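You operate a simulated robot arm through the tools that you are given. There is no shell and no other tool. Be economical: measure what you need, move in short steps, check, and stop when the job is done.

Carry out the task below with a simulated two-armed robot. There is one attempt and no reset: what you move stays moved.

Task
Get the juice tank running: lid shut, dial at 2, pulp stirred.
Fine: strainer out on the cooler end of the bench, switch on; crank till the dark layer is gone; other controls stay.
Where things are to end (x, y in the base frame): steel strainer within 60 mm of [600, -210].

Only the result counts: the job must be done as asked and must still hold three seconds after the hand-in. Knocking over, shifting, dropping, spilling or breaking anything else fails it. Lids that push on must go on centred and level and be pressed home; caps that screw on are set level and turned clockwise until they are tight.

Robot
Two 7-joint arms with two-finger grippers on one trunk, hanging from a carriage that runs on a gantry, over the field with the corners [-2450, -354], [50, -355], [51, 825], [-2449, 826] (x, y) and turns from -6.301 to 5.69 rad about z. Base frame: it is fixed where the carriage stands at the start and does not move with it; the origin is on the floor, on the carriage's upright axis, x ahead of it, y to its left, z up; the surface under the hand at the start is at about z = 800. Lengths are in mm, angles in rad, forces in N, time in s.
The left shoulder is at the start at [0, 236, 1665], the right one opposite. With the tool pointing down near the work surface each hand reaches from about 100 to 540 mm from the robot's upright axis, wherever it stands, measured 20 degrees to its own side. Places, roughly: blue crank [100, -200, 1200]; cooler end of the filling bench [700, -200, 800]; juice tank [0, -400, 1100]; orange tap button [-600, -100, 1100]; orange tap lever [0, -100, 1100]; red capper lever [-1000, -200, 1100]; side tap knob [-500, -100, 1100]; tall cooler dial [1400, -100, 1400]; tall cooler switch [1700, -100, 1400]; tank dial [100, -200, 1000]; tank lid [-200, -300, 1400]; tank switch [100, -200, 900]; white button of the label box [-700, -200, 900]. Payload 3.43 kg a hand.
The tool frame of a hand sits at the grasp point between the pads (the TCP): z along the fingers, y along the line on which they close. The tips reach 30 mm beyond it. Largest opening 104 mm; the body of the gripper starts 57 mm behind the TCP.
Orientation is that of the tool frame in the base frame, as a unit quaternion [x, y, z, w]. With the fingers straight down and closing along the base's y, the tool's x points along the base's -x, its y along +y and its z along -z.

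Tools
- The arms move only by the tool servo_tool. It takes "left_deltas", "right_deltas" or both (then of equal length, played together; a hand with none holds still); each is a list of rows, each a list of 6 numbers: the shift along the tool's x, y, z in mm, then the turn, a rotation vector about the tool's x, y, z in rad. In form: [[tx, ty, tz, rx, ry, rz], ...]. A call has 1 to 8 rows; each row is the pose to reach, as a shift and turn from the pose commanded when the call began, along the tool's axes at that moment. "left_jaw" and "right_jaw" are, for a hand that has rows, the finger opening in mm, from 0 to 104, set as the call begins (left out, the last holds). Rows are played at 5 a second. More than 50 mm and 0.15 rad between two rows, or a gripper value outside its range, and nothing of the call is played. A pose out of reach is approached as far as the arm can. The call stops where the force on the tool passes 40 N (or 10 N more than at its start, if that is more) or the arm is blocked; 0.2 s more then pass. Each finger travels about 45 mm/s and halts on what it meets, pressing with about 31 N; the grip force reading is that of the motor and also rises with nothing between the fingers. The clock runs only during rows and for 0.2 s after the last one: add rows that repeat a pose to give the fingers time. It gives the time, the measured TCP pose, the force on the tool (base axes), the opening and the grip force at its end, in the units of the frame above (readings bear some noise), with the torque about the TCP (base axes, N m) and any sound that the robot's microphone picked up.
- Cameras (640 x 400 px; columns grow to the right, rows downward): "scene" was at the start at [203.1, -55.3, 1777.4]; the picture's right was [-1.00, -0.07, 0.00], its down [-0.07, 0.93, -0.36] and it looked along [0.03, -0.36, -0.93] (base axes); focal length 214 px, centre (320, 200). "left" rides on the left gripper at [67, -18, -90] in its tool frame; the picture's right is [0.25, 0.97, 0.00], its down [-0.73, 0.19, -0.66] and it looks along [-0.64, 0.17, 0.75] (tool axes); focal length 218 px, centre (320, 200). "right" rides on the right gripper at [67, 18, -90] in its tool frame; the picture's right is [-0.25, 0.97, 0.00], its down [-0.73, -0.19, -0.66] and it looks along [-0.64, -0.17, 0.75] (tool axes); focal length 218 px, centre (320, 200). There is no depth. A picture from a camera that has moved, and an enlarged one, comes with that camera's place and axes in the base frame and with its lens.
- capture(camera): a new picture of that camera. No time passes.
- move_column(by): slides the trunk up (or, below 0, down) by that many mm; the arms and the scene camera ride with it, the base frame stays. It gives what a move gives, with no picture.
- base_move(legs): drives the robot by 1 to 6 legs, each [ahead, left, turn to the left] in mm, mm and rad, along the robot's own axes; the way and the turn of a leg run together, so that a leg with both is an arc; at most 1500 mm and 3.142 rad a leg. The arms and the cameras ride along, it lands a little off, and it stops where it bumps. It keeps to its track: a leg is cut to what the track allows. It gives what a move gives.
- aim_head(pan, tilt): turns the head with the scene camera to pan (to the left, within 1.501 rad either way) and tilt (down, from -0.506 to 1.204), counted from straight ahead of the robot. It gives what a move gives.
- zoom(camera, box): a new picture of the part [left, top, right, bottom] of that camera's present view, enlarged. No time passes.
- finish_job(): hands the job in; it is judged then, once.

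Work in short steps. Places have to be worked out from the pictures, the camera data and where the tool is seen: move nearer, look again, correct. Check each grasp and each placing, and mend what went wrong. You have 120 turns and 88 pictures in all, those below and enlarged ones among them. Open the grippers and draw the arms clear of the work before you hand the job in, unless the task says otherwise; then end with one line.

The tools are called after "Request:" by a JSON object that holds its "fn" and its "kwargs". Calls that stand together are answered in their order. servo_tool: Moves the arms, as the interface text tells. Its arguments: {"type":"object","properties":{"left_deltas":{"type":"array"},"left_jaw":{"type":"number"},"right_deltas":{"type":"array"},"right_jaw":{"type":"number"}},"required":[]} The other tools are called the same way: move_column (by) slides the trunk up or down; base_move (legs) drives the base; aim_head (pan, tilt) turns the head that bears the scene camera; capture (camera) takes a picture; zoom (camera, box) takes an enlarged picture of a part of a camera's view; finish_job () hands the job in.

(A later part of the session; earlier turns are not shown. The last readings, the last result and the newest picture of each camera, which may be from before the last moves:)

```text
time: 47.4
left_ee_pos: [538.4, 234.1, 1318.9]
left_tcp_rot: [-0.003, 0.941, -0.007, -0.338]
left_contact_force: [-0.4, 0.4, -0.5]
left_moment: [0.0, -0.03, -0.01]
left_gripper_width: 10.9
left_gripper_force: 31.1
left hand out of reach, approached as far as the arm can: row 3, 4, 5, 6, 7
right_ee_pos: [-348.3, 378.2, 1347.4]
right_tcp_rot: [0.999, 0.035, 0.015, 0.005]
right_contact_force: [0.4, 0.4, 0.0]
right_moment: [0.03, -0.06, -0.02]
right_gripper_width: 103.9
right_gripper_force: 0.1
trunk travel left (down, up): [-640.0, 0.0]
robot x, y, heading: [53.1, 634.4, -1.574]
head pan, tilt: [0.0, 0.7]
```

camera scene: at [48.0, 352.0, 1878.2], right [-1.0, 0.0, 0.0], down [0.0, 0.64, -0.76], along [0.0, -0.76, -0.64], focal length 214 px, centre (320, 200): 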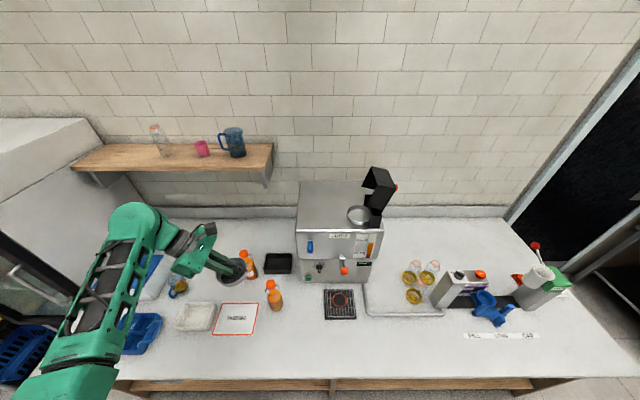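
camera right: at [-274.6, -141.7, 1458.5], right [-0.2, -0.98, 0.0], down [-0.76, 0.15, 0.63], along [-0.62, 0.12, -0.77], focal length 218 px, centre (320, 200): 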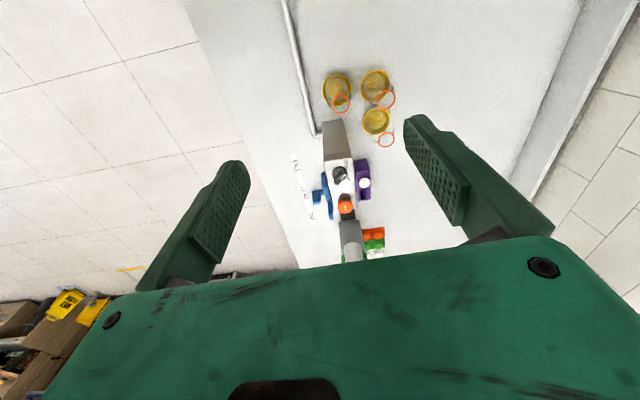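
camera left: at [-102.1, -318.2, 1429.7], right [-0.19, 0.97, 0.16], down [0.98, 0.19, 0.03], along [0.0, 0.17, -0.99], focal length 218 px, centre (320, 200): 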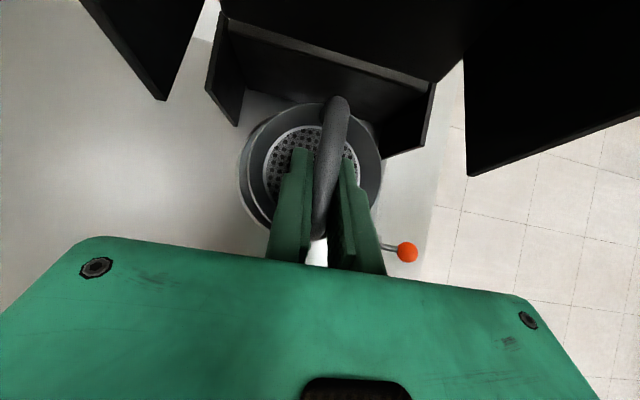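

Sideways reach with this tilt is limited, so I'll turn the robot left instead. Bring the left hand back ahead and stow the right hand outward/back.

Request:
{"fn": "servo_tool", "kwargs": {"left_deltas": [[20, -35, 17, 0, 0, 0], [42, -70, 35, 0, 0, 0], [64, -105, 53, 0, 0, 0], [86, -140, 71, 0, 0, 0], [108, -170, 90, 0, 0, 0], [130, -195, 109, 0, 0, 0], [154, -204, 129, 0, 0, 0]], "right_deltas": [[-22, -27, 0, 0, 0, 0], [-44, -54, 0, 0, 0, 0], [-66, -81, 0, 0, 0, 0], [-88, -108, 0, 0, 0, 0], [-110, -135, 0, 0, 0, 0], [-132, -162, 0, 0, 0, 0], [-154, -190, 0, 0, 0, 0]]}}

Request:
{"fn": "base_move", "kwargs": {"legs": [[0, 0, 0.45]]}}

```text
time: 49.0
left_ee_pos: [337.7, 27.5, 1319.7]
left_tcp_rot: [-0.001, 0.939, -0.001, -0.343]
left_contact_force: [0.8, 0.6, -0.1]
left_moment: [-0.02, 0.0, -0.03]
left_gripper_width: 10.9
left_gripper_force: 30.6
right_ee_pos: [-514.0, 556.6, 1344.0]
right_tcp_rot: [0.999, 0.035, 0.014, 0.005]
right_contact_force: [-0.3, -0.2, -0.8]
right_moment: [-0.02, 0.04, 0.04]
right_gripper_width: 103.6
right_gripper_force: 0.1
trunk travel left (down, up): [-640.0, 0.0]
robot x, y, heading: [53.0, 635.4, -1.579]
head pan, tilt: [0.0, 0.7]
```

```text
time: 50.8
left_ee_pos: [574.9, 214.3, 1320.2]
left_tcp_rot: [-0.212, 0.915, -0.076, -0.334]
left_contact_force: [-0.5, 0.3, -0.8]
left_moment: [0.01, -0.01, 0.01]
left_gripper_width: 11.0
left_gripper_force: 30.3
right_ee_pos: [-420.8, 318.2, 1344.2]
right_tcp_rot: [0.966, 0.258, 0.016, 0.002]
right_contact_force: [-0.9, -0.6, -0.3]
right_moment: [-0.01, 0.0, 0.02]
right_gripper_width: 104.0
right_gripper_force: 0.0
trunk travel left (down, up): [-640.0, 0.0]
robot x, y, heading: [51.6, 636.0, -1.127]
head pan, tilt: [0.0, 0.7]
```

Now drive along -y so the strainer is over the target spot.

Request:
{"fn": "base_move", "kwargs": {"legs": [[392, -187, 0]]}}

Request:
{"fn": "move_column", "kwargs": {"by": -230}}

Request:
{"fn": "aim_head", "kwargs": {"pan": 0.2, "tilt": 0.9}}

Request:
{"fn": "capture", "kwargs": {"camera": "scene"}}

Request:
{"fn": "capture", "kwargs": {"camera": "left"}}

```text
time: 53.5
left_ee_pos: [575.6, -229.2, 1320.2]
left_tcp_rot: [-0.213, 0.915, -0.078, -0.334]
left_contact_force: [-0.7, 0.1, -0.8]
left_moment: [-0.03, 0.05, 0.01]
left_gripper_width: 11.0
left_gripper_force: 30.8
right_ee_pos: [-420.9, -127.7, 1343.6]
right_tcp_rot: [0.966, 0.259, 0.016, 0.0]
right_contact_force: [-0.5, 0.0, 0.3]
right_moment: [0.0, 0.01, -0.05]
right_gripper_width: 104.0
right_gripper_force: 0.1
trunk travel left (down, up): [-640.0, 0.0]
robot x, y, heading: [51.1, 191.0, -1.121]
head pan, tilt: [0.0, 0.7]
```

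```text
time: 55.9
left_ee_pos: [576.8, -229.3, 1090.5]
left_tcp_rot: [-0.214, 0.915, -0.078, -0.334]
left_contact_force: [0.4, -0.1, -0.3]
left_moment: [0.03, 0.03, 0.0]
left_gripper_width: 10.9
left_gripper_force: 31.1
right_ee_pos: [-420.4, -128.9, 1112.8]
right_tcp_rot: [0.966, 0.259, 0.016, 0.0]
right_contact_force: [1.1, 0.3, 0.4]
right_moment: [0.01, -0.02, -0.03]
right_gripper_width: 103.9
right_gripper_force: 0.1
trunk travel left (down, up): [-410.0, 230.0]
robot x, y, heading: [51.5, 190.4, -1.119]
head pan, tilt: [0.0, 0.7]
```

```text
time: 56.6
left_ee_pos: [575.2, -228.6, 1091.0]
left_tcp_rot: [-0.212, 0.915, -0.078, -0.334]
left_contact_force: [-0.6, 0.7, -0.9]
left_moment: [-0.01, -0.03, 0.01]
left_gripper_width: 10.7
left_gripper_force: 30.8
right_ee_pos: [-420.0, -126.3, 1113.4]
right_tcp_rot: [0.966, 0.259, 0.016, 0.002]
right_contact_force: [0.3, 0.0, -0.6]
right_moment: [0.0, -0.01, 0.02]
right_gripper_width: 103.9
right_gripper_force: 0.1
trunk travel left (down, up): [-410.0, 230.0]
robot x, y, heading: [49.8, 189.4, -1.119]
head pan, tilt: [0.201, 0.901]
```

```text
58 pictures are left
camera scene: at [182.5, -48.0, 1632.1], right [-0.8, -0.61, 0.0], down [-0.47, 0.62, -0.62], along [0.38, -0.49, -0.78], focal length 214 px, centre (320, 200)
```

scene: 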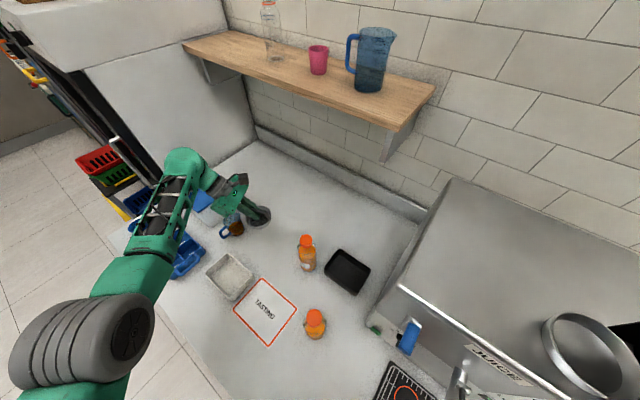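

```text
57 pictures are left
camera left: at [590.1, -241.4, 1203.9], right [-0.6, 0.78, 0.16], down [0.8, 0.6, 0.03], along [-0.07, 0.15, -0.99], focal length 218 px, centre (320, 200)
```

left: 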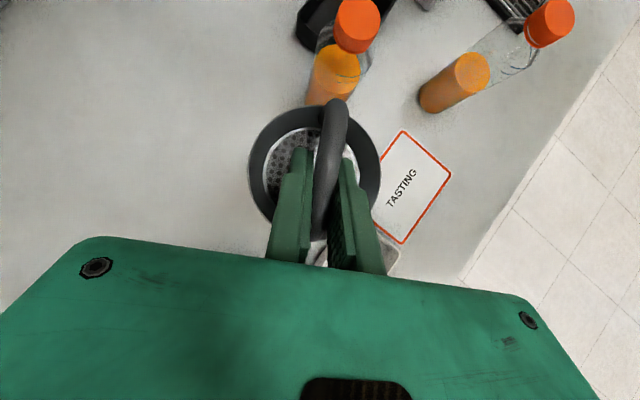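

Strainer hovers near (568,-232). Servo it down by arm only (right hand is close over the label box, so no more trunk lowering), with a slight shift.

Request:
{"fn": "servo_tool", "kwargs": {"left_deltas": [[-31, 1, 20, 0, 0, 0], [-57, 2, 50, 0, 0, 0], [-83, 2, 81, 0, 0, 0], [-106, 2, 107, 0, 0, 0], [-106, 2, 107, 0, 0, 0]]}}

Request:
{"fn": "capture", "kwargs": {"camera": "left"}}

Request:
{"fn": "zoom", "kwargs": {"camera": "scene", "box": [130, 140, 390, 340]}}

```text
time: 57.8
left_ee_pos: [587.4, -223.4, 938.3]
left_tcp_rot: [-0.213, 0.915, -0.079, -0.333]
left_contact_force: [1.2, 0.2, -0.3]
left_moment: [0.01, 0.01, -0.01]
left_gripper_width: 10.8
left_gripper_force: 31.0
right_ee_pos: [-419.9, -127.7, 1114.5]
right_tcp_rot: [0.966, 0.259, 0.016, 0.001]
right_contact_force: [0.5, 0.4, 0.0]
right_moment: [-0.02, -0.01, 0.03]
right_gripper_width: 104.2
right_gripper_force: 0.0
trunk travel left (down, up): [-410.0, 230.0]
robot x, y, heading: [54.5, 191.6, -1.121]
head pan, tilt: [0.201, 0.901]
```

```text
56 pictures are left
camera left: at [602.0, -235.1, 1051.9], right [-0.6, 0.78, 0.16], down [0.8, 0.6, 0.03], along [-0.07, 0.15, -0.99], focal length 218 px, centre (320, 200)
```

left: 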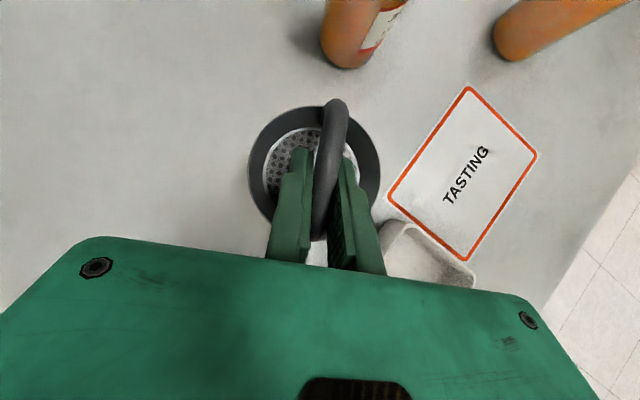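

```text
2.00 times, centred on (260, 240) of scene
camera zoom: at [182.5, -47.9, 1632.0], right [-0.8, -0.61, 0.0], down [-0.48, 0.62, -0.62], along [0.38, -0.49, -0.78], focal length 429 px, centre (440, 120)
```

zoom: 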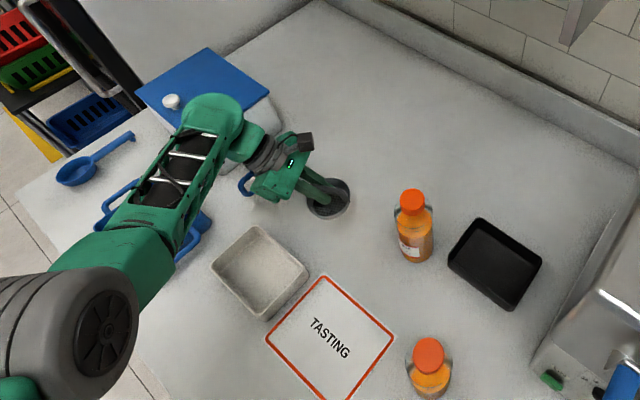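

Good clearance from tray, mug and bottle. Lower in small steps until contact.

Request:
{"fn": "servo_tool", "kwargs": {"left_deltas": [[-9.7, 0, 11.5, 0, 0, 0], [-19.3, 0, 23, 0, 0, 0], [-25.8, 0, 30.6, 0, 0, 0], [-29, 0, 34.4, 0, 0, 0], [-32.2, 0, 38.3, 0, 0, 0]]}}

Request:
{"fn": "zoom", "kwargs": {"camera": "scene", "box": [230, 180, 320, 250]}}

```text
time: 59.0
left_ee_pos: [577.1, -211.2, 902.5]
left_tcp_rot: [-0.213, 0.915, -0.078, -0.334]
left_contact_force: [-0.1, 0.0, -0.7]
left_moment: [-0.03, 0.04, -0.02]
left_gripper_width: 11.0
left_gripper_force: 30.7
left hand out of reach, approached as far as the arm can: row 1, 2, 3, 4, 5
right_ee_pos: [-419.6, -126.6, 1113.4]
right_tcp_rot: [0.966, 0.258, 0.016, 0.001]
right_contact_force: [-0.2, 0.5, -0.6]
right_moment: [0.01, -0.01, -0.01]
right_gripper_width: 104.0
right_gripper_force: 0.1
trunk travel left (down, up): [-410.0, 230.0]
robot x, y, heading: [47.6, 190.0, -1.117]
head pan, tilt: [0.201, 0.901]
```

```text
5.71 times, centred on (275, 215) of scene
camera zoom: at [182.4, -47.9, 1632.0], right [-0.8, -0.61, 0.0], down [-0.48, 0.62, -0.62], along [0.38, -0.49, -0.78], focal length 1226 px, centre (577, 114)
```

zoom: 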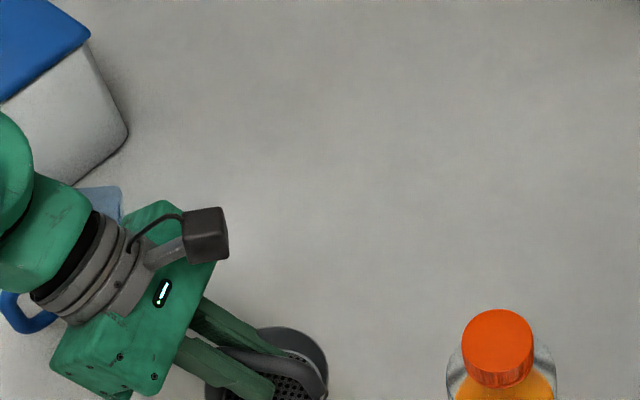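

Arm at its lower reach. Raise the right hand, then lower the trunk in small steps instead.

Request:
{"fn": "servo_tool", "kwargs": {"right_deltas": [[0, 0, -40, 0, 0, 0], [0, 0, -80, 0, 0, 0]]}}

Request:
{"fn": "move_column", "kwargs": {"by": -20}}

Request:
{"fn": "capture", "kwargs": {"camera": "left"}}

```text
time: 59.6
left_ee_pos: [578.2, -211.9, 903.3]
left_tcp_rot: [-0.213, 0.915, -0.078, -0.334]
left_contact_force: [0.2, 0.4, -1.0]
left_moment: [0.0, -0.02, -0.02]
left_gripper_width: 10.8
left_gripper_force: 31.4
right_ee_pos: [-418.3, -127.8, 1125.7]
right_tcp_rot: [0.966, 0.259, 0.015, 0.001]
right_contact_force: [0.1, 0.1, -0.1]
right_moment: [-0.02, -0.02, 0.04]
right_gripper_width: 104.1
right_gripper_force: 0.0
right hand out of reach, approached as far as the arm can: row 1, 2
trunk travel left (down, up): [-410.0, 230.0]
robot x, y, heading: [48.6, 191.3, -1.118]
head pan, tilt: [0.201, 0.901]
```

```text
time: 60.3
left_ee_pos: [578.5, -211.8, 883.1]
left_tcp_rot: [-0.213, 0.915, -0.077, -0.334]
left_contact_force: [0.2, -0.4, -1.1]
left_moment: [0.0, -0.01, 0.01]
left_gripper_width: 11.0
left_gripper_force: 31.1
right_ee_pos: [-418.5, -127.4, 1105.7]
right_tcp_rot: [0.966, 0.259, 0.014, 0.001]
right_contact_force: [0.0, 0.5, 0.2]
right_moment: [-0.02, 0.01, -0.02]
right_gripper_width: 104.1
right_gripper_force: 0.0
trunk travel left (down, up): [-390.0, 250.0]
robot x, y, heading: [49.7, 190.8, -1.124]
head pan, tilt: [0.201, 0.901]
```

```text
53 pictures are left
camera left: at [591.7, -223.4, 996.2], right [-0.6, 0.78, 0.16], down [0.8, 0.6, 0.03], along [-0.07, 0.15, -0.99], focal length 218 px, centre (320, 200)
```

left: 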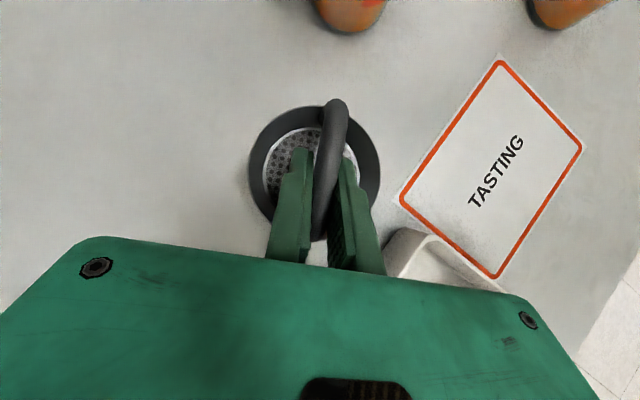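

Check the right hand's surroundings before lowering further.

Request:
{"fn": "capture", "kwargs": {"camera": "right"}}

```text
52 pictures are left
camera right: at [-353.9, -109.2, 1197.7], right [0.26, -0.96, 0.0], down [-0.74, -0.2, 0.64], along [-0.61, -0.17, -0.77], focal length 218 px, centre (320, 200)
```

right: 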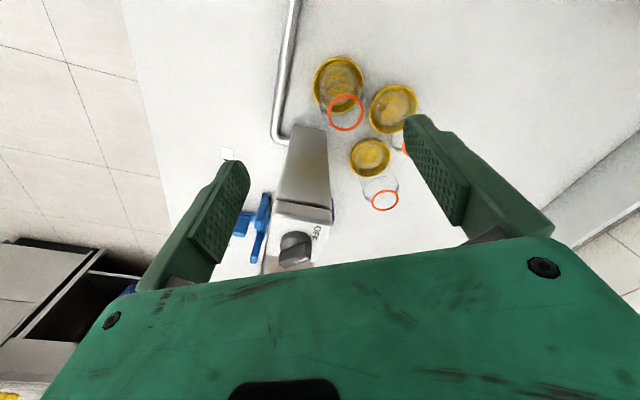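

The box lies between the fingers below; shift the right hand away (+x) before lowering.

Request:
{"fn": "servo_tool", "kwargs": {"right_deltas": [[40, 0, 70, 0, 0, 0], [75, 0, 70, 0, 0, 0]]}}

```text
refused: row 1 steps farther than a row can; nothing moved
```

Retry with smaller steps.

Request:
{"fn": "servo_tool", "kwargs": {"right_deltas": [[40, 0, 0, 0, 0, 0], [75, 0, 0, 0, 0, 0]]}}

Request:
{"fn": "move_column", "kwargs": {"by": -10}}

Request:
{"fn": "zoom", "kwargs": {"camera": "scene", "box": [230, 180, 320, 250]}}

```text
time: 60.9
left_ee_pos: [577.4, -211.3, 884.4]
left_tcp_rot: [-0.213, 0.915, -0.078, -0.334]
left_contact_force: [0.7, 0.6, -0.4]
left_moment: [-0.01, 0.04, 0.0]
left_gripper_width: 10.8
left_gripper_force: 31.0
right_ee_pos: [-360.2, -93.8, 1084.0]
right_tcp_rot: [0.966, 0.259, 0.011, 0.002]
right_contact_force: [0.7, 0.1, 0.0]
right_moment: [-0.02, 0.02, 0.01]
right_gripper_width: 103.9
right_gripper_force: 0.0
right hand out of reach, approached as far as the arm can: row 1, 2
trunk travel left (down, up): [-390.0, 250.0]
robot x, y, heading: [47.1, 190.2, -1.122]
head pan, tilt: [0.201, 0.901]
```

```text
time: 61.5
left_ee_pos: [576.9, -212.0, 872.6]
left_tcp_rot: [-0.213, 0.915, -0.078, -0.333]
left_contact_force: [-0.6, -0.5, 0.7]
left_moment: [-0.01, -0.02, -0.05]
left_gripper_width: 10.9
left_gripper_force: 30.8
right_ee_pos: [-360.9, -95.9, 1074.6]
right_tcp_rot: [0.966, 0.259, 0.012, 0.003]
right_contact_force: [0.5, 0.5, -0.7]
right_moment: [0.03, -0.01, 0.01]
right_gripper_width: 103.6
right_gripper_force: 0.2
trunk travel left (down, up): [-380.0, 260.0]
robot x, y, heading: [46.7, 186.9, -1.121]
head pan, tilt: [0.201, 0.901]
```

```text
5.71 times, centred on (275, 215) of scene
camera zoom: at [182.5, -48.0, 1602.0], right [-0.8, -0.61, 0.0], down [-0.48, 0.62, -0.62], along [0.38, -0.49, -0.78], focal length 1226 px, centre (577, 114)
```

zoom: 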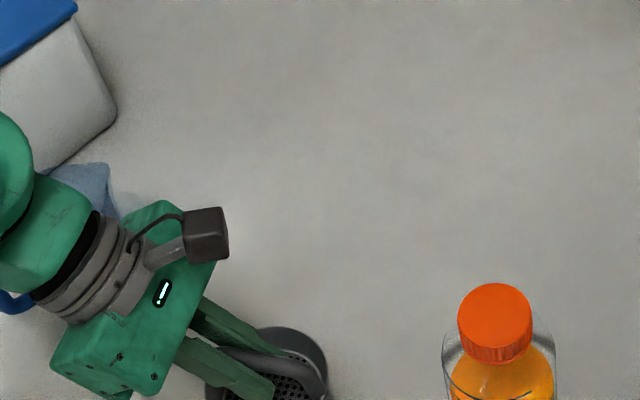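

Continue down in small trunk steps, watching force.

Request:
{"fn": "move_column", "kwargs": {"by": -8}}

Request:
{"fn": "move_column", "kwargs": {"by": -6}}

```text
time: 62.0
left_ee_pos: [577.2, -211.6, 865.1]
left_tcp_rot: [-0.213, 0.915, -0.078, -0.334]
left_contact_force: [-0.3, 0.3, -0.3]
left_moment: [-0.01, -0.03, -0.02]
left_gripper_width: 10.9
left_gripper_force: 31.0
right_ee_pos: [-361.0, -96.1, 1067.1]
right_tcp_rot: [0.966, 0.259, 0.012, 0.004]
right_contact_force: [-0.1, 0.0, -0.4]
right_moment: [-0.03, -0.04, -0.01]
right_gripper_width: 104.0
right_gripper_force: 0.0
trunk travel left (down, up): [-372.0, 268.0]
robot x, y, heading: [52.5, 191.7, -1.118]
head pan, tilt: [0.201, 0.901]
```

```text
time: 62.6
left_ee_pos: [577.8, -210.7, 858.8]
left_tcp_rot: [-0.212, 0.915, -0.077, -0.334]
left_contact_force: [0.5, 0.5, -0.7]
left_moment: [0.01, 0.0, 0.0]
left_gripper_width: 11.1
left_gripper_force: 31.0
right_ee_pos: [-360.4, -95.3, 1061.1]
right_tcp_rot: [0.966, 0.259, 0.011, 0.003]
right_contact_force: [-0.1, -0.4, -0.3]
right_moment: [0.01, -0.04, 0.01]
right_gripper_width: 104.3
right_gripper_force: 0.1
trunk travel left (down, up): [-366.0, 274.0]
robot x, y, heading: [52.3, 193.7, -1.121]
head pan, tilt: [0.201, 0.901]
```

No contact yet; look at the gap.

Request:
{"fn": "zoom", "kwargs": {"camera": "left", "box": [200, 60, 440, 260]}}

Request:
{"fn": "move_column", "kwargs": {"by": -6}}

```text
2.00 times, centred on (320, 160) of left
camera zoom: at [591.7, -223.3, 972.1], right [-0.6, 0.78, 0.16], down [0.8, 0.6, 0.03], along [-0.07, 0.15, -0.99], focal length 436 px, centre (320, 280)
```

zoom: 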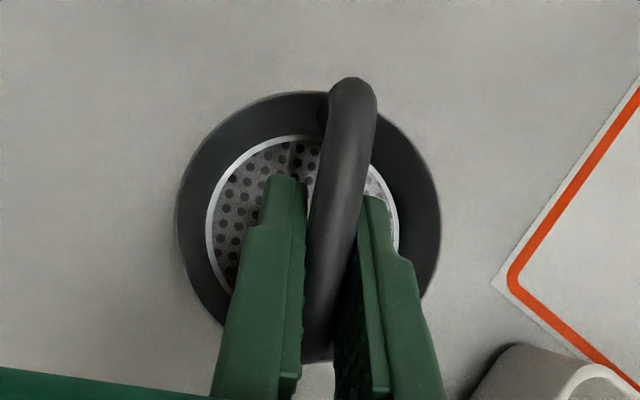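

```text
time: 63.1
left_ee_pos: [577.1, -211.5, 853.9]
left_tcp_rot: [-0.212, 0.915, -0.077, -0.334]
left_contact_force: [0.6, -0.1, -1.0]
left_moment: [-0.03, 0.02, 0.0]
left_gripper_width: 10.7
left_gripper_force: 31.1
right_ee_pos: [-359.8, -94.6, 1053.9]
right_tcp_rot: [0.966, 0.259, 0.011, 0.003]
right_contact_force: [0.3, 0.2, 0.1]
right_moment: [0.02, 0.0, -0.01]
right_gripper_width: 103.9
right_gripper_force: 0.1
trunk travel left (down, up): [-360.0, 280.0]
robot x, y, heading: [54.1, 190.4, -1.12]
head pan, tilt: [0.201, 0.901]
```

Request:
{"fn": "move_column", "kwargs": {"by": -6}}

Request:
{"fn": "move_column", "kwargs": {"by": -5}}

```text
time: 63.7
left_ee_pos: [578.3, -211.6, 846.2]
left_tcp_rot: [-0.213, 0.915, -0.077, -0.334]
left_contact_force: [0.4, -0.6, -1.2]
left_moment: [0.01, 0.01, 0.01]
left_gripper_width: 10.7
left_gripper_force: 30.9
right_ee_pos: [-360.2, -96.0, 1048.1]
right_tcp_rot: [0.966, 0.259, 0.012, 0.004]
right_contact_force: [0.7, 0.3, -0.6]
right_moment: [0.0, -0.02, -0.04]
right_gripper_width: 104.0
right_gripper_force: 0.0
trunk travel left (down, up): [-354.0, 286.0]
robot x, y, heading: [49.8, 191.5, -1.12]
head pan, tilt: [0.201, 0.901]
```

```text
time: 64.2
left_ee_pos: [578.5, -211.7, 841.7]
left_tcp_rot: [-0.213, 0.915, -0.079, -0.334]
left_contact_force: [-0.6, 0.7, 3.1]
left_moment: [-0.06, 0.1, -0.03]
left_gripper_width: 10.8
left_gripper_force: 31.2
right_ee_pos: [-360.8, -95.2, 1044.9]
right_tcp_rot: [0.966, 0.258, 0.012, 0.004]
right_contact_force: [0.6, -0.3, 0.5]
right_moment: [0.04, 0.01, 0.03]
right_gripper_width: 104.2
right_gripper_force: 0.1
trunk travel left (down, up): [-349.0, 291.0]
robot x, y, heading: [52.4, 189.7, -1.116]
head pan, tilt: [0.201, 0.901]
```

Contact felt (3 N). Settle slightly and open the fingers.

Request:
{"fn": "move_column", "kwargs": {"by": -2}}

Request:
{"fn": "servo_tool", "kwargs": {"left_deltas": [[0, 0, 0, 0, 0, 0], [0, 0, 0, 0, 0, 0], [0, 0, 0, 0, 0, 0], [0, 0, 0, 0, 0, 0]], "left_jaw": 42}}

Request:
{"fn": "zoom", "kwargs": {"camera": "left", "box": [200, 60, 440, 260]}}

```text
time: 64.7
left_ee_pos: [578.3, -212.1, 841.6]
left_tcp_rot: [-0.212, 0.915, -0.079, -0.334]
left_contact_force: [-3.7, 4.9, 18.3]
left_moment: [-0.15, 0.2, -0.07]
left_gripper_width: 10.9
left_gripper_force: 31.0
right_ee_pos: [-359.1, -97.4, 1042.4]
right_tcp_rot: [0.966, 0.258, 0.012, 0.004]
right_contact_force: [-0.3, -0.6, 0.1]
right_moment: [0.01, -0.02, 0.05]
right_gripper_width: 103.8
right_gripper_force: 0.0
trunk travel left (down, up): [-347.0, 293.0]
robot x, y, heading: [52.3, 191.5, -1.121]
head pan, tilt: [0.201, 0.901]
```

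```text
time: 65.7
left_ee_pos: [578.2, -210.8, 841.1]
left_tcp_rot: [-0.213, 0.915, -0.078, -0.334]
left_contact_force: [1.0, -0.2, 0.2]
left_moment: [-0.02, 0.02, -0.01]
left_gripper_width: 41.4
left_gripper_force: 0.0
right_ee_pos: [-360.3, -94.7, 1041.0]
right_tcp_rot: [0.966, 0.259, 0.011, 0.004]
right_contact_force: [-0.1, 0.4, 0.0]
right_moment: [-0.03, -0.02, 0.01]
right_gripper_width: 104.0
right_gripper_force: 0.0
trunk travel left (down, up): [-347.0, 293.0]
robot x, y, heading: [48.4, 195.3, -1.113]
head pan, tilt: [0.201, 0.901]
```

```text
2.00 times, centred on (320, 160) of left
camera zoom: at [591.7, -223.2, 953.0], right [-0.6, 0.78, 0.16], down [0.8, 0.6, 0.03], along [-0.07, 0.15, -0.99], focal length 436 px, centre (320, 280)
```

zoom: 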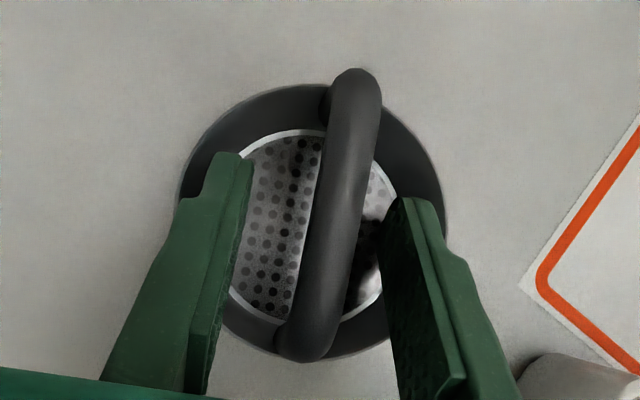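

Strainer stands at about (572,-217), within tolerance. Lift straight off with the trunk.

Request:
{"fn": "move_column", "kwargs": {"by": 30}}

Request:
{"fn": "move_column", "kwargs": {"by": 262}}

Request:
{"fn": "capture", "kwargs": {"camera": "scene"}}

```text
time: 66.5
left_ee_pos: [577.5, -211.8, 869.4]
left_tcp_rot: [-0.213, 0.915, -0.078, -0.333]
left_contact_force: [-1.2, -0.4, 0.2]
left_moment: [-0.01, 0.03, -0.01]
left_gripper_width: 42.0
left_gripper_force: 0.0
right_ee_pos: [-360.2, -94.9, 1072.4]
right_tcp_rot: [0.966, 0.259, 0.012, 0.003]
right_contact_force: [0.5, -0.2, -0.5]
right_moment: [-0.01, -0.02, 0.02]
right_gripper_width: 104.2
right_gripper_force: 0.0
trunk travel left (down, up): [-377.0, 263.0]
robot x, y, heading: [50.2, 189.7, -1.122]
head pan, tilt: [0.201, 0.901]
```

```text
time: 69.2
left_ee_pos: [577.3, -210.4, 1132.2]
left_tcp_rot: [-0.214, 0.915, -0.078, -0.333]
left_contact_force: [-0.3, 0.0, 0.2]
left_moment: [0.0, 0.02, -0.01]
left_gripper_width: 42.1
left_gripper_force: 0.0
right_ee_pos: [-361.4, -94.8, 1333.0]
right_tcp_rot: [0.966, 0.259, 0.012, 0.003]
right_contact_force: [0.5, 0.8, -0.5]
right_moment: [-0.02, 0.01, -0.01]
right_gripper_width: 104.0
right_gripper_force: 0.0
trunk travel left (down, up): [-639.0, 1.0]
robot x, y, heading: [47.5, 190.6, -1.122]
head pan, tilt: [0.201, 0.901]
```

```text
48 pictures are left
camera scene: at [182.5, -48.0, 1861.0], right [-0.8, -0.61, 0.0], down [-0.48, 0.62, -0.62], along [0.38, -0.49, -0.78], focal length 214 px, centre (320, 200)
```

scene: 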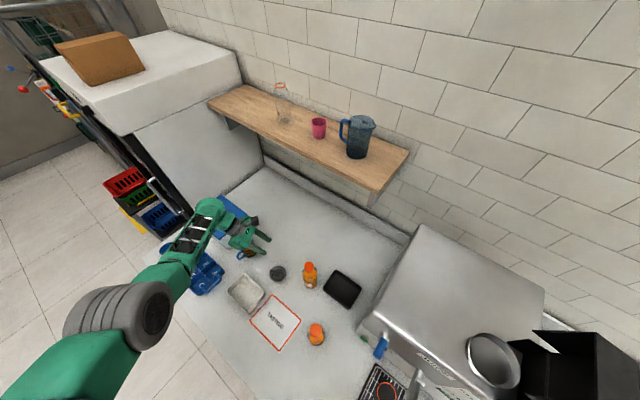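

Strainer stands upright at its place. Back off, turn to face the bench, and straighten the right hand's yaw for closing the lid.

Request:
{"fn": "base_move", "kwargs": {"legs": [[-270, 129, 0], [0, 0, -0.45]]}}

Request:
{"fn": "servo_tool", "kwargs": {"right_deltas": [[-5, 0, 0, 0, 0, -0.15], [-5, 0, 0, 0, 0, -0.3], [-5, 0, 0, 0, 0, -0.45], [-5, 0, 0, 0, 0, -0.6], [-5, 0, 0, 0, 0, -0.75], [-5, 0, 0, 0, 0, -0.9], [-5, 0, 0, 0, 0, -1.05], [-5, 0, 0, 0, 0, -1.2]], "right_jaw": 0, "left_deltas": [[20, 0, -24, 0, 0, 0], [40, 0, -48, 0, 0, 0], [60, 0, -71, 0, 0, 0], [80, 0, -95, 0, 0, 0], [100, 0, -119, 0, 0, 0], [120, 0, -143, 0, 0, 0], [130, 0, -155, 0, 0, 0], [130, 0, -155, 0, 0, 0]]}}

Request:
{"fn": "aim_head", "kwargs": {"pan": -0.25, "tilt": 0.75}}

Request:
{"fn": "capture", "kwargs": {"camera": "scene"}}

```text
time: 72.5
left_ee_pos: [352.6, -103.3, 1131.6]
left_tcp_rot: [-0.005, 0.939, -0.002, -0.343]
left_contact_force: [0.2, -0.6, -0.1]
left_moment: [-0.01, -0.02, -0.03]
left_gripper_width: 42.0
left_gripper_force: 0.0
right_ee_pos: [-442.8, 402.6, 1334.5]
right_tcp_rot: [0.999, 0.04, 0.01, 0.005]
right_contact_force: [0.2, 0.1, 0.9]
right_moment: [0.02, -0.01, -0.03]
right_gripper_width: 104.2
right_gripper_force: 0.0
trunk travel left (down, up): [-639.0, 1.0]
robot x, y, heading: [52.5, 485.0, -1.565]
head pan, tilt: [0.201, 0.901]
```

```text
time: 74.3
left_ee_pos: [369.3, -150.8, 1318.4]
left_tcp_rot: [-0.007, 0.94, -0.002, -0.342]
left_contact_force: [0.2, 0.4, -1.2]
left_moment: [0.02, 0.03, 0.0]
left_gripper_width: 42.1
left_gripper_force: 0.2
left hand out of reach, approached as far as the arm can: row 2, 3, 4, 5, 6, 7, 8
right_ee_pos: [-448.1, 404.8, 1334.2]
right_tcp_rot: [0.801, 0.599, 0.006, 0.011]
right_contact_force: [-0.4, 0.0, -0.5]
right_moment: [0.03, 0.01, 0.0]
right_gripper_width: 0.0
right_gripper_force: 30.9
trunk travel left (down, up): [-639.0, 1.0]
robot x, y, heading: [51.6, 487.9, -1.565]
head pan, tilt: [0.201, 0.901]
```

```text
time: 75.2
left_ee_pos: [369.9, -151.7, 1317.5]
left_tcp_rot: [-0.005, 0.94, -0.001, -0.342]
left_contact_force: [0.4, 0.3, 0.7]
left_moment: [0.0, -0.01, 0.02]
left_gripper_width: 42.1
left_gripper_force: 0.1
right_ee_pos: [-448.6, 404.1, 1334.0]
right_tcp_rot: [0.802, 0.597, 0.007, 0.011]
right_contact_force: [0.0, 0.6, 0.6]
right_moment: [-0.03, -0.04, 0.03]
right_gripper_width: 0.0
right_gripper_force: 30.9
trunk travel left (down, up): [-639.0, 1.0]
robot x, y, heading: [47.6, 488.3, -1.561]
head pan, tilt: [-0.25, 0.75]
```

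```text
47 pictures are left
camera scene: at [31.3, 206.8, 1872.9], right [-0.97, 0.24, 0.0], down [0.16, 0.66, -0.73], along [-0.17, -0.71, -0.68], focal length 214 px, centre (320, 200)
```

scene: 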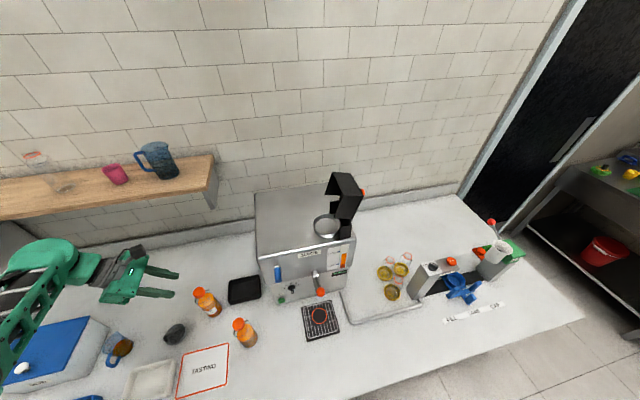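

Finish the yaw to nominal, then extend the right hand forward while still far from the bench; retract the left a bit.

Request:
{"fn": "servo_tool", "kwargs": {"right_deltas": [[0, 0, 0, 0, 0, -0.13], [0, 0, 0, 0, 0, -0.26], [0, 0, 0, 0, 0, -0.367]], "left_deltas": [[0, 45, 0, 0, 0, 0], [0, 90, 0, 0, 0, 0], [0, 130, 0, 0, 0, 0]]}}

Request:
{"fn": "servo_tool", "kwargs": {"right_deltas": [[-45, 18, 0, 0, 0, 0], [-90, 36, 0, 0, 0, 0], [-135, 54, 0, 0, 0, 0], [-180, 72, 0, 0, 0, 0], [-225, 90, 0, 0, 0, 0], [-270, 108, 0, 0, 0, 0], [-315, 126, -10, 0, 0, 0], [-360, 144, -20, 0, 0, 0]]}}

```text
time: 76.0
left_ee_pos: [391.9, -139.8, 1301.9]
left_tcp_rot: [-0.006, 0.939, -0.002, -0.343]
left_contact_force: [0.3, 0.1, 0.9]
left_moment: [-0.02, 0.01, -0.02]
left_gripper_width: 42.1
left_gripper_force: 0.1
left hand out of reach, approached as far as the arm can: row 1, 2, 3
right_ee_pos: [-449.2, 403.3, 1333.6]
right_tcp_rot: [0.678, 0.735, 0.004, 0.011]
right_contact_force: [0.7, -1.0, 0.3]
right_moment: [-0.02, 0.0, -0.01]
right_gripper_width: 0.0
right_gripper_force: 31.3
trunk travel left (down, up): [-639.0, 1.0]
robot x, y, heading: [50.5, 488.7, -1.563]
head pan, tilt: [-0.25, 0.75]
```

```text
time: 77.8
left_ee_pos: [391.7, -140.6, 1301.9]
left_tcp_rot: [-0.006, 0.939, -0.002, -0.343]
left_contact_force: [-0.2, 0.7, -0.7]
left_moment: [-0.02, -0.02, 0.01]
left_gripper_width: 42.0
left_gripper_force: 0.0
right_ee_pos: [-277.2, 56.8, 1362.8]
right_tcp_rot: [0.68, 0.733, 0.004, 0.011]
right_contact_force: [-0.1, 1.2, 0.3]
right_moment: [0.03, 0.0, 0.02]
right_gripper_width: 0.2
right_gripper_force: 30.8
trunk travel left (down, up): [-639.0, 1.0]
robot x, y, heading: [46.7, 486.3, -1.56]
head pan, tilt: [-0.25, 0.75]
```

Extend and raise further.

Request:
{"fn": "servo_tool", "kwargs": {"right_deltas": [[-40, 13, -12, 0, 0, 0], [-80, 26, -25, 0, 0, 0], [-120, 39, -38, 0, 0, 0], [-150, 52, -48, 0, 0, 0], [-180, 60, -50, 0, 0, 0]]}}

```text
time: 79.0
left_ee_pos: [392.1, -139.5, 1301.5]
left_tcp_rot: [-0.005, 0.939, -0.002, -0.343]
left_contact_force: [-0.4, -0.3, 0.0]
left_moment: [0.01, 0.01, 0.01]
left_gripper_width: 42.0
left_gripper_force: 0.0
right_ee_pos: [-204.5, -117.8, 1414.7]
right_tcp_rot: [0.68, 0.733, 0.003, 0.012]
right_contact_force: [-0.6, 0.1, -0.4]
right_moment: [0.03, 0.01, 0.03]
right_gripper_width: 0.2
right_gripper_force: 31.1
trunk travel left (down, up): [-639.0, 1.0]
robot x, y, heading: [48.8, 487.1, -1.564]
head pan, tilt: [-0.25, 0.75]
```

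Reach is good. Drive so the closed fist sits right of the lid at about (-295,-300,1414).

Request:
{"fn": "base_move", "kwargs": {"legs": [[0, -92, 0], [180, 0, 0]]}}

Request:
{"fn": "capture", "kwargs": {"camera": "right"}}

Request:
{"fn": "capture", "kwargs": {"camera": "scene"}}

```text
time: 81.2
left_ee_pos: [302.4, -317.0, 1301.4]
left_tcp_rot: [-0.006, 0.939, -0.001, -0.343]
left_contact_force: [-0.8, -0.4, 0.7]
left_moment: [-0.02, 0.02, -0.03]
left_gripper_width: 42.2
left_gripper_force: 0.1
right_ee_pos: [-294.7, -297.1, 1414.0]
right_tcp_rot: [0.679, 0.734, 0.004, 0.011]
right_contact_force: [0.3, 0.5, 0.6]
right_moment: [0.01, 0.0, -0.04]
right_gripper_width: 0.0
right_gripper_force: 30.5
trunk travel left (down, up): [-639.0, 1.0]
robot x, y, heading: [-42.4, 307.4, -1.563]
head pan, tilt: [-0.25, 0.75]
```

```text
46 pictures are left
camera right: at [-284.2, -228.1, 1503.2], right [0.98, -0.18, 0.02], down [-0.15, -0.74, 0.66], along [-0.1, -0.65, -0.75], focal length 218 px, centre (320, 200)
```

right: 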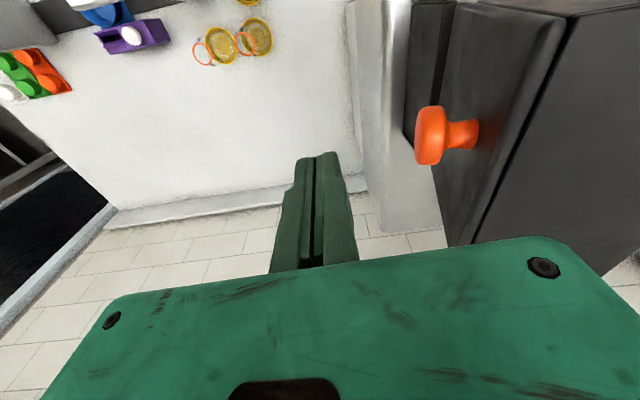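

```text
45 pictures are left
camera scene: at [-59.2, 26.9, 1872.9], right [-0.97, 0.24, 0.0], down [0.16, 0.66, -0.73], along [-0.17, -0.71, -0.68], focal length 214 px, centre (320, 200)
```

scene: 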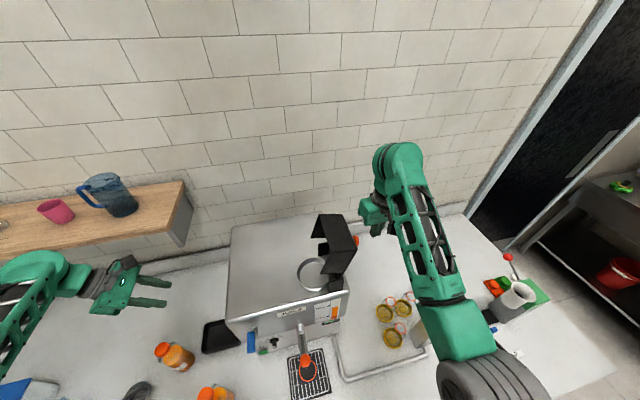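

Knob is at about (-235,-284,1403). Shift to y≈-330 to push on the flat lid plate, then push in +x gently.

Request:
{"fn": "servo_tool", "kwargs": {"right_deltas": [[-33, 0, 0, 0, 0, 0], [-33, 40, 0, 0, 0, 0], [-34, 65, 0, 0, 0, 0], [-35, 80, 0, 0, 0, 0], [-36, 95, 0, 0, 0, 0], [-37, 110, 0, 0, 0, 0], [-38, 125, 0, 0, 0, 0]]}}

Request:
{"fn": "zoom", "kwargs": {"camera": "scene", "box": [220, 140, 460, 300]}}

```text
time: 82.8
left_ee_pos: [302.8, -317.6, 1302.2]
left_tcp_rot: [-0.006, 0.939, -0.001, -0.343]
left_contact_force: [-0.2, 0.0, 0.3]
left_moment: [0.03, -0.02, -0.02]
left_gripper_width: 42.0
left_gripper_force: 0.1
right_ee_pos: [-167.4, -327.2, 1416.5]
right_tcp_rot: [0.679, 0.734, 0.005, 0.011]
right_contact_force: [0.5, 0.1, 0.7]
right_moment: [-0.03, 0.02, 0.02]
right_gripper_width: 0.0
right_gripper_force: 30.7
trunk travel left (down, up): [-639.0, 1.0]
robot x, y, heading: [-38.1, 303.7, -1.564]
head pan, tilt: [-0.25, 0.75]
```

```text
2.50 times, centred on (340, 220) of scene
camera zoom: at [-59.2, 26.9, 1872.8], right [-0.97, 0.24, 0.0], down [0.16, 0.66, -0.73], along [-0.17, -0.71, -0.68], focal length 536 px, centre (270, 150)
```

zoom: 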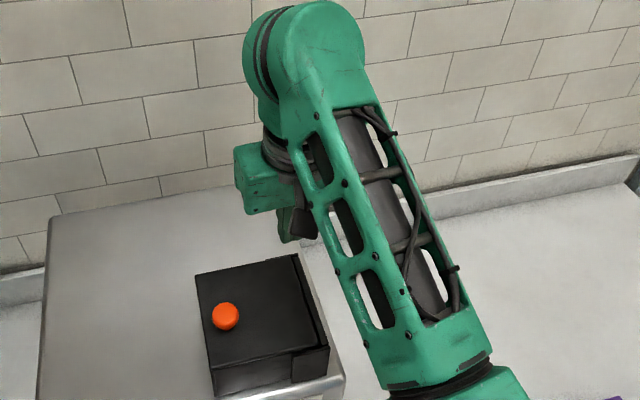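

The lid swung shut. Press it home near its free edge beside the knob.

Request:
{"fn": "servo_tool", "kwargs": {"right_deltas": [[-4, 40, 0, 0, 0, 0], [-8, 68, 0, 0, 0, 0], [-8, 68, 40, 0, 0, 0], [-8, 68, 70, 0, 0, 0], [-8, 68, 82, 0, 0, 0], [-8, 68, 92, 0, 0, 0], [-8, 68, 100, 0, 0, 0], [-8, 68, 108, 0, 0, 0]]}}

Request:
{"fn": "zoom", "kwargs": {"camera": "scene", "box": [220, 180, 380, 300]}}

```text
time: 84.5
left_ee_pos: [301.9, -317.3, 1302.5]
left_tcp_rot: [-0.006, 0.939, -0.001, -0.344]
left_contact_force: [-0.9, 0.0, -0.4]
left_moment: [-0.04, 0.01, -0.01]
left_gripper_width: 41.9
left_gripper_force: 0.0
right_ee_pos: [-95.4, -334.0, 1328.1]
right_tcp_rot: [0.679, 0.734, -0.001, 0.021]
right_contact_force: [-1.6, 1.6, 7.4]
right_moment: [0.07, 0.09, 0.0]
right_gripper_width: 0.1
right_gripper_force: 31.0
trunk travel left (down, up): [-639.0, 1.0]
robot x, y, heading: [-41.3, 311.7, -1.562]
head pan, tilt: [-0.25, 0.75]
stopped in row 8 (right hand): the force on the tool passed its limit at 48 N (the readings are from after the stop); the commanded pose is now the measured one
```

```text
3.33 times, centred on (300, 240) of scene
camera zoom: at [-59.7, 27.2, 1872.7], right [-0.97, 0.24, 0.0], down [0.16, 0.66, -0.73], along [-0.18, -0.71, -0.68], focal length 715 px, centre (387, 67)
```

zoom: 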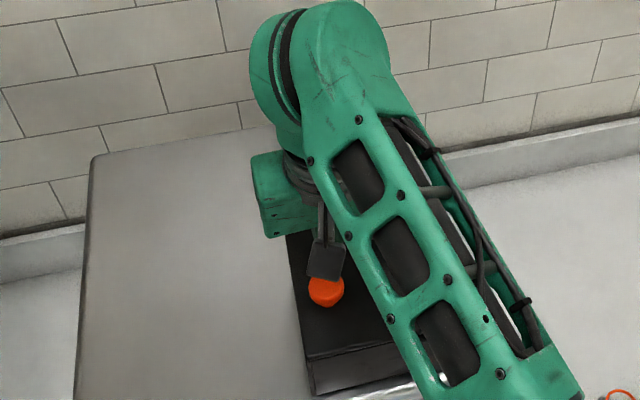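

Lid pressed with 48 N. Lift off and back away to view the front controls.

Request:
{"fn": "servo_tool", "kwargs": {"right_deltas": [[0, 0, -45, 0, 0, 0], [0, 0, -85, 0, 0, 0]]}}

Request:
{"fn": "base_move", "kwargs": {"legs": [[-330, 0, 0]]}}

Request:
{"fn": "aim_head", "kwargs": {"pan": 0.1, "tilt": 0.75}}

Request:
{"fn": "move_column", "kwargs": {"by": -250}}

Request:
{"fn": "capture", "kwargs": {"camera": "scene"}}

```text
time: 85.1
left_ee_pos: [302.1, -319.2, 1303.5]
left_tcp_rot: [-0.006, 0.939, -0.002, -0.343]
left_contact_force: [0.3, -0.5, -0.9]
left_moment: [-0.03, -0.03, 0.01]
left_gripper_width: 41.9
left_gripper_force: 0.0
right_ee_pos: [-98.3, -330.0, 1411.6]
right_tcp_rot: [0.68, 0.733, 0.001, 0.019]
right_contact_force: [0.3, 0.3, -0.2]
right_moment: [-0.04, -0.02, 0.02]
right_gripper_width: 0.1
right_gripper_force: 31.0
trunk travel left (down, up): [-639.0, 1.0]
robot x, y, heading: [-35.7, 308.4, -1.565]
head pan, tilt: [-0.25, 0.75]
```

```text
time: 87.3
left_ee_pos: [300.3, 14.5, 1302.4]
left_tcp_rot: [-0.007, 0.939, -0.002, -0.343]
left_contact_force: [0.6, -0.2, -0.8]
left_moment: [0.0, -0.02, 0.0]
left_gripper_width: 42.2
left_gripper_force: 0.2
right_ee_pos: [-98.9, 2.0, 1412.0]
right_tcp_rot: [0.679, 0.734, 0.0, 0.019]
right_contact_force: [-0.3, 0.2, 0.6]
right_moment: [-0.03, 0.02, 0.04]
right_gripper_width: 0.2
right_gripper_force: 31.1
trunk travel left (down, up): [-639.0, 1.0]
robot x, y, heading: [-42.6, 640.1, -1.561]
head pan, tilt: [-0.25, 0.75]
```

```text
time: 88.2
left_ee_pos: [300.3, 15.3, 1302.4]
left_tcp_rot: [-0.008, 0.939, -0.002, -0.343]
left_contact_force: [-0.1, 0.5, -0.4]
left_moment: [0.0, 0.01, -0.02]
left_gripper_width: 42.2
left_gripper_force: 0.0
right_ee_pos: [-100.1, 1.3, 1412.0]
right_tcp_rot: [0.679, 0.734, 0.0, 0.02]
right_contact_force: [-0.3, 0.7, 0.0]
right_moment: [0.0, -0.02, -0.03]
right_gripper_width: 0.0
right_gripper_force: 30.7
trunk travel left (down, up): [-639.0, 1.0]
robot x, y, heading: [-47.3, 637.5, -1.557]
head pan, tilt: [0.099, 0.75]
```

```text
time: 90.7
left_ee_pos: [301.1, 14.9, 1051.9]
left_tcp_rot: [-0.008, 0.939, -0.003, -0.343]
left_contact_force: [-1.1, -0.4, -0.3]
left_moment: [0.03, -0.04, 0.0]
left_gripper_width: 42.0
left_gripper_force: 0.0
right_ee_pos: [-99.6, 1.9, 1162.0]
right_tcp_rot: [0.679, 0.734, 0.0, 0.019]
right_contact_force: [1.5, 0.3, 0.2]
right_moment: [-0.01, -0.01, 0.0]
right_gripper_width: 0.1
right_gripper_force: 31.1
trunk travel left (down, up): [-389.0, 251.0]
robot x, y, heading: [-42.1, 638.4, -1.558]
head pan, tilt: [0.099, 0.75]
```

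```text
42 pictures are left
camera scene: at [-33.0, 356.9, 1623.0], right [-0.99, -0.11, 0.0], down [-0.08, 0.68, -0.73], along [0.08, -0.73, -0.68], focal length 214 px, centre (320, 200)
```

scene: 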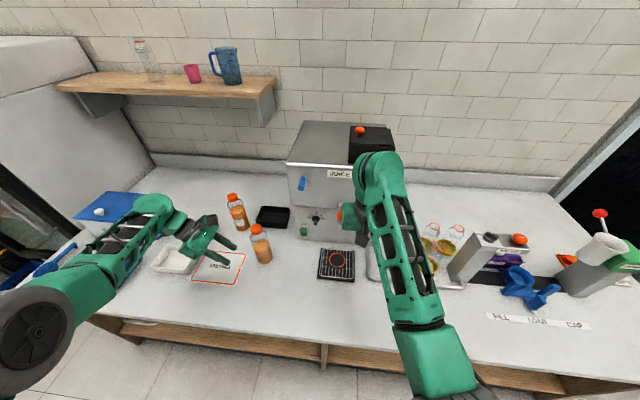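

Zoom in on the control panel.

Request:
{"fn": "zoom", "kwargs": {"camera": "scene", "box": [280, 150, 370, 250]}}

```text
4.00 times, centred on (325, 200) of scene
camera zoom: at [-33.0, 356.9, 1623.0], right [-0.99, -0.11, 0.0], down [-0.08, 0.68, -0.73], along [0.08, -0.73, -0.68], focal length 858 px, centre (300, 200)
```

zoom: 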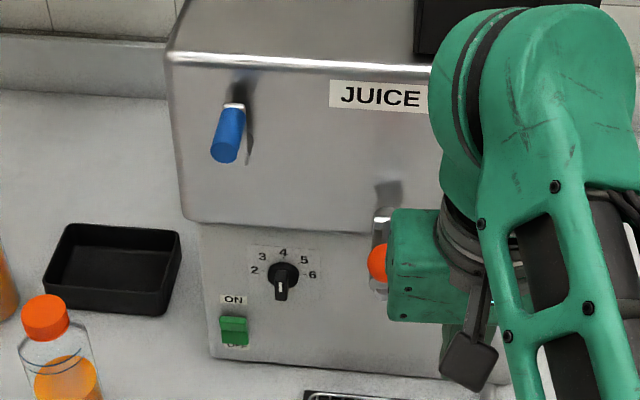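

Request:
{"fn": "zoom", "kwargs": {"camera": "scene", "box": [300, 206, 334, 240]}}

```text
11.76 times, centred on (317, 223) of scene
camera zoom: at [-33.0, 356.9, 1623.0], right [-0.99, -0.11, 0.0], down [-0.08, 0.68, -0.73], along [0.08, -0.73, -0.68], focal length 2523 px, centre (355, -71)
```

zoom: 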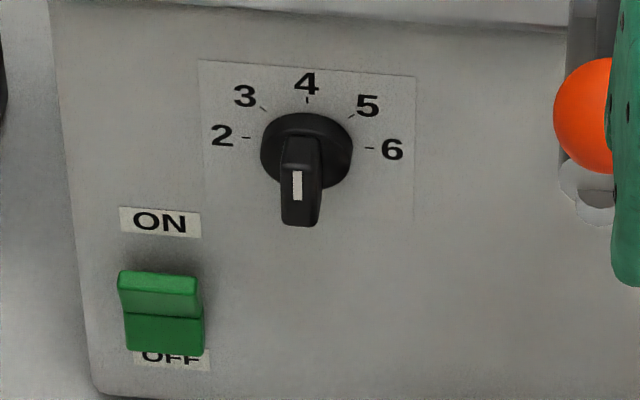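

Dial currently points at 4; needs CCW 90° to 2. I re-orient the left hand to point forward (free space here) and retract the right hand.

Request:
{"fn": "servo_tool", "kwargs": {"left_deltas": [[0, 0, 0, 0.125, -0.0456, 0.0456], [0, 0, 0, 0.25, -0.091, 0.091], [0, 0, 0, 0.375, -0.137, 0.137], [0, 0, 0, 0.5, -0.182, 0.182], [0, 0, 0, 0.625, -0.228, 0.228], [0, 0, 0, 0.75, -0.2735, 0.2735], [0, 0, 0, 0.876, -0.319, 0.319], [0, 0, 0, 1.0, -0.365, 0.365]], "right_deltas": [[35, -10, 0, 0, 0, 0], [70, -20, 0, 0, 0, 0], [105, -35, 0, 0, 0, 0], [140, -50, 0, 0, 0, 0], [175, -70, 0, 0, 0, 0], [210, -90, 0, 0, 0, 0], [245, -110, 0, 0, 0, 0], [275, -130, 0, 0, 0, 0]], "left_jaw": 0}}

```text
time: 92.5
left_ee_pos: [353.2, -113.7, 1008.9]
left_tcp_rot: [-0.008, 0.904, -0.383, -0.188]
left_contact_force: [0.2, 0.3, 0.6]
left_moment: [0.0, 0.06, 0.02]
left_gripper_width: 0.0
left_gripper_force: 31.1
left hand out of reach, approached as far as the arm can: row 1, 2, 3, 4, 5, 6, 7, 8
right_ee_pos: [-251.2, 265.1, 1125.8]
right_tcp_rot: [0.679, 0.734, -0.002, 0.021]
right_contact_force: [0.2, -0.1, 0.6]
right_moment: [0.02, -0.02, -0.02]
right_gripper_width: 0.0
right_gripper_force: 30.5
right hand out of reach, approached as far as the arm can: row 6, 7, 8
trunk travel left (down, up): [-389.0, 251.0]
robot x, y, heading: [-45.2, 639.7, -1.56]
head pan, tilt: [0.099, 0.75]
```

The left arm was over-extended; pull the hand back toward the robot first.

Request:
{"fn": "servo_tool", "kwargs": {"left_deltas": [[16, 30, -24, 0, 0, 0], [32, 60, -48, 0, 0, 0], [49, 90, -72, 0, 0, 0], [65, 120, -96, 0, 0, 0], [82, 150, -119, 0, 0, 0]]}}

```text
time: 93.7
left_ee_pos: [357.8, -94.2, 963.8]
left_tcp_rot: [-0.007, 0.904, -0.382, -0.19]
left_contact_force: [0.0, 0.0, 0.5]
left_moment: [-0.03, 0.04, 0.01]
left_gripper_width: 0.1
left_gripper_force: 31.2
left hand out of reach, approached as far as the arm can: row 1, 2, 3, 4, 5
right_ee_pos: [-251.0, 264.1, 1126.0]
right_tcp_rot: [0.679, 0.734, -0.002, 0.021]
right_contact_force: [0.2, -0.3, 0.7]
right_moment: [-0.01, 0.03, 0.02]
right_gripper_width: 0.3
right_gripper_force: 30.6
trunk travel left (down, up): [-389.0, 251.0]
robot x, y, heading: [-45.6, 636.4, -1.56]
head pan, tilt: [0.099, 0.75]
```

That orientation is limiting; rotate the left hand toward the nominal yaw while pulling back.

Request:
{"fn": "servo_tool", "kwargs": {"left_deltas": [[4, 5, -12, -0.077, 0.026, 0.123], [8, 9, -25, -0.154, 0.052, 0.246], [12, 14, -38, -0.231, 0.078, 0.369], [15, 18, -50, -0.308, 0.104, 0.492], [19, 22, -63, -0.385, 0.13, 0.615], [23, 27, -76, -0.462, 0.156, 0.738], [26, 31, -88, -0.539, 0.182, 0.861], [30, 36, -101, -0.616, 0.208, 0.984]]}}

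```text
time: 95.5
left_ee_pos: [371.9, -21.0, 1002.4]
left_tcp_rot: [0.507, 0.847, -0.142, -0.071]
left_contact_force: [-0.3, 0.3, -0.3]
left_moment: [-0.01, -0.01, 0.0]
left_gripper_width: 0.0
left_gripper_force: 30.7
left hand out of reach, approached as far as the arm can: row 1, 2, 3, 4, 5, 6, 7, 8
right_ee_pos: [-251.3, 264.4, 1125.0]
right_tcp_rot: [0.679, 0.734, -0.002, 0.02]
right_contact_force: [0.2, -0.5, 1.5]
right_moment: [0.02, -0.03, -0.01]
right_gripper_width: 0.0
right_gripper_force: 31.2
trunk travel left (down, up): [-389.0, 251.0]
robot x, y, heading: [-42.5, 639.4, -1.558]
head pan, tilt: [0.099, 0.75]
```

Request:
{"fn": "servo_tool", "kwargs": {"left_deltas": [[0, 0, 0, -0.076, 0.025, 0.122], [0, 0, 0, -0.152, 0.05, 0.244], [0, 0, 0, -0.23, 0.075, 0.366], [0, 0, 0, -0.305, 0.1, 0.488]]}}

Request:
{"fn": "servo_tool", "kwargs": {"left_deltas": [[30, -15, 0, 0, 0, 0], [60, -30, 0, 0, 0, 0], [90, -45, 0, 0, 0, 0], [120, -60, 0, 0, 0, 0], [150, -75, 0, 0, 0, 0]]}}

```text
time: 96.5
left_ee_pos: [372.9, -20.8, 1003.3]
left_tcp_rot: [0.707, 0.707, -0.002, 0.001]
left_contact_force: [-0.5, 0.2, 0.7]
left_moment: [0.03, -0.02, 0.0]
left_gripper_width: 0.3
left_gripper_force: 30.6
right_ee_pos: [-251.6, 262.9, 1126.1]
right_tcp_rot: [0.678, 0.735, -0.002, 0.022]
right_contact_force: [0.2, -0.5, 0.5]
right_moment: [-0.01, -0.03, 0.0]
right_gripper_width: 0.2
right_gripper_force: 31.2
trunk travel left (down, up): [-389.0, 251.0]
robot x, y, heading: [-42.6, 635.7, -1.565]
head pan, tilt: [0.099, 0.75]
```

```text
time: 97.7
left_ee_pos: [351.5, -7.5, 983.6]
left_tcp_rot: [0.706, 0.708, -0.001, 0.001]
left_contact_force: [0.1, 0.1, -0.4]
left_moment: [0.01, 0.01, -0.03]
left_gripper_width: 0.1
left_gripper_force: 31.2
left hand out of reach, approached as far as the arm can: row 1, 2, 3, 4, 5
right_ee_pos: [-250.7, 264.5, 1125.7]
right_tcp_rot: [0.678, 0.734, -0.001, 0.021]
right_contact_force: [-0.1, -0.1, 0.4]
right_moment: [-0.01, 0.03, 0.0]
right_gripper_width: 0.1
right_gripper_force: 31.5
trunk travel left (down, up): [-389.0, 251.0]
robot x, y, heading: [-41.5, 641.9, -1.558]
head pan, tilt: [0.099, 0.75]
```

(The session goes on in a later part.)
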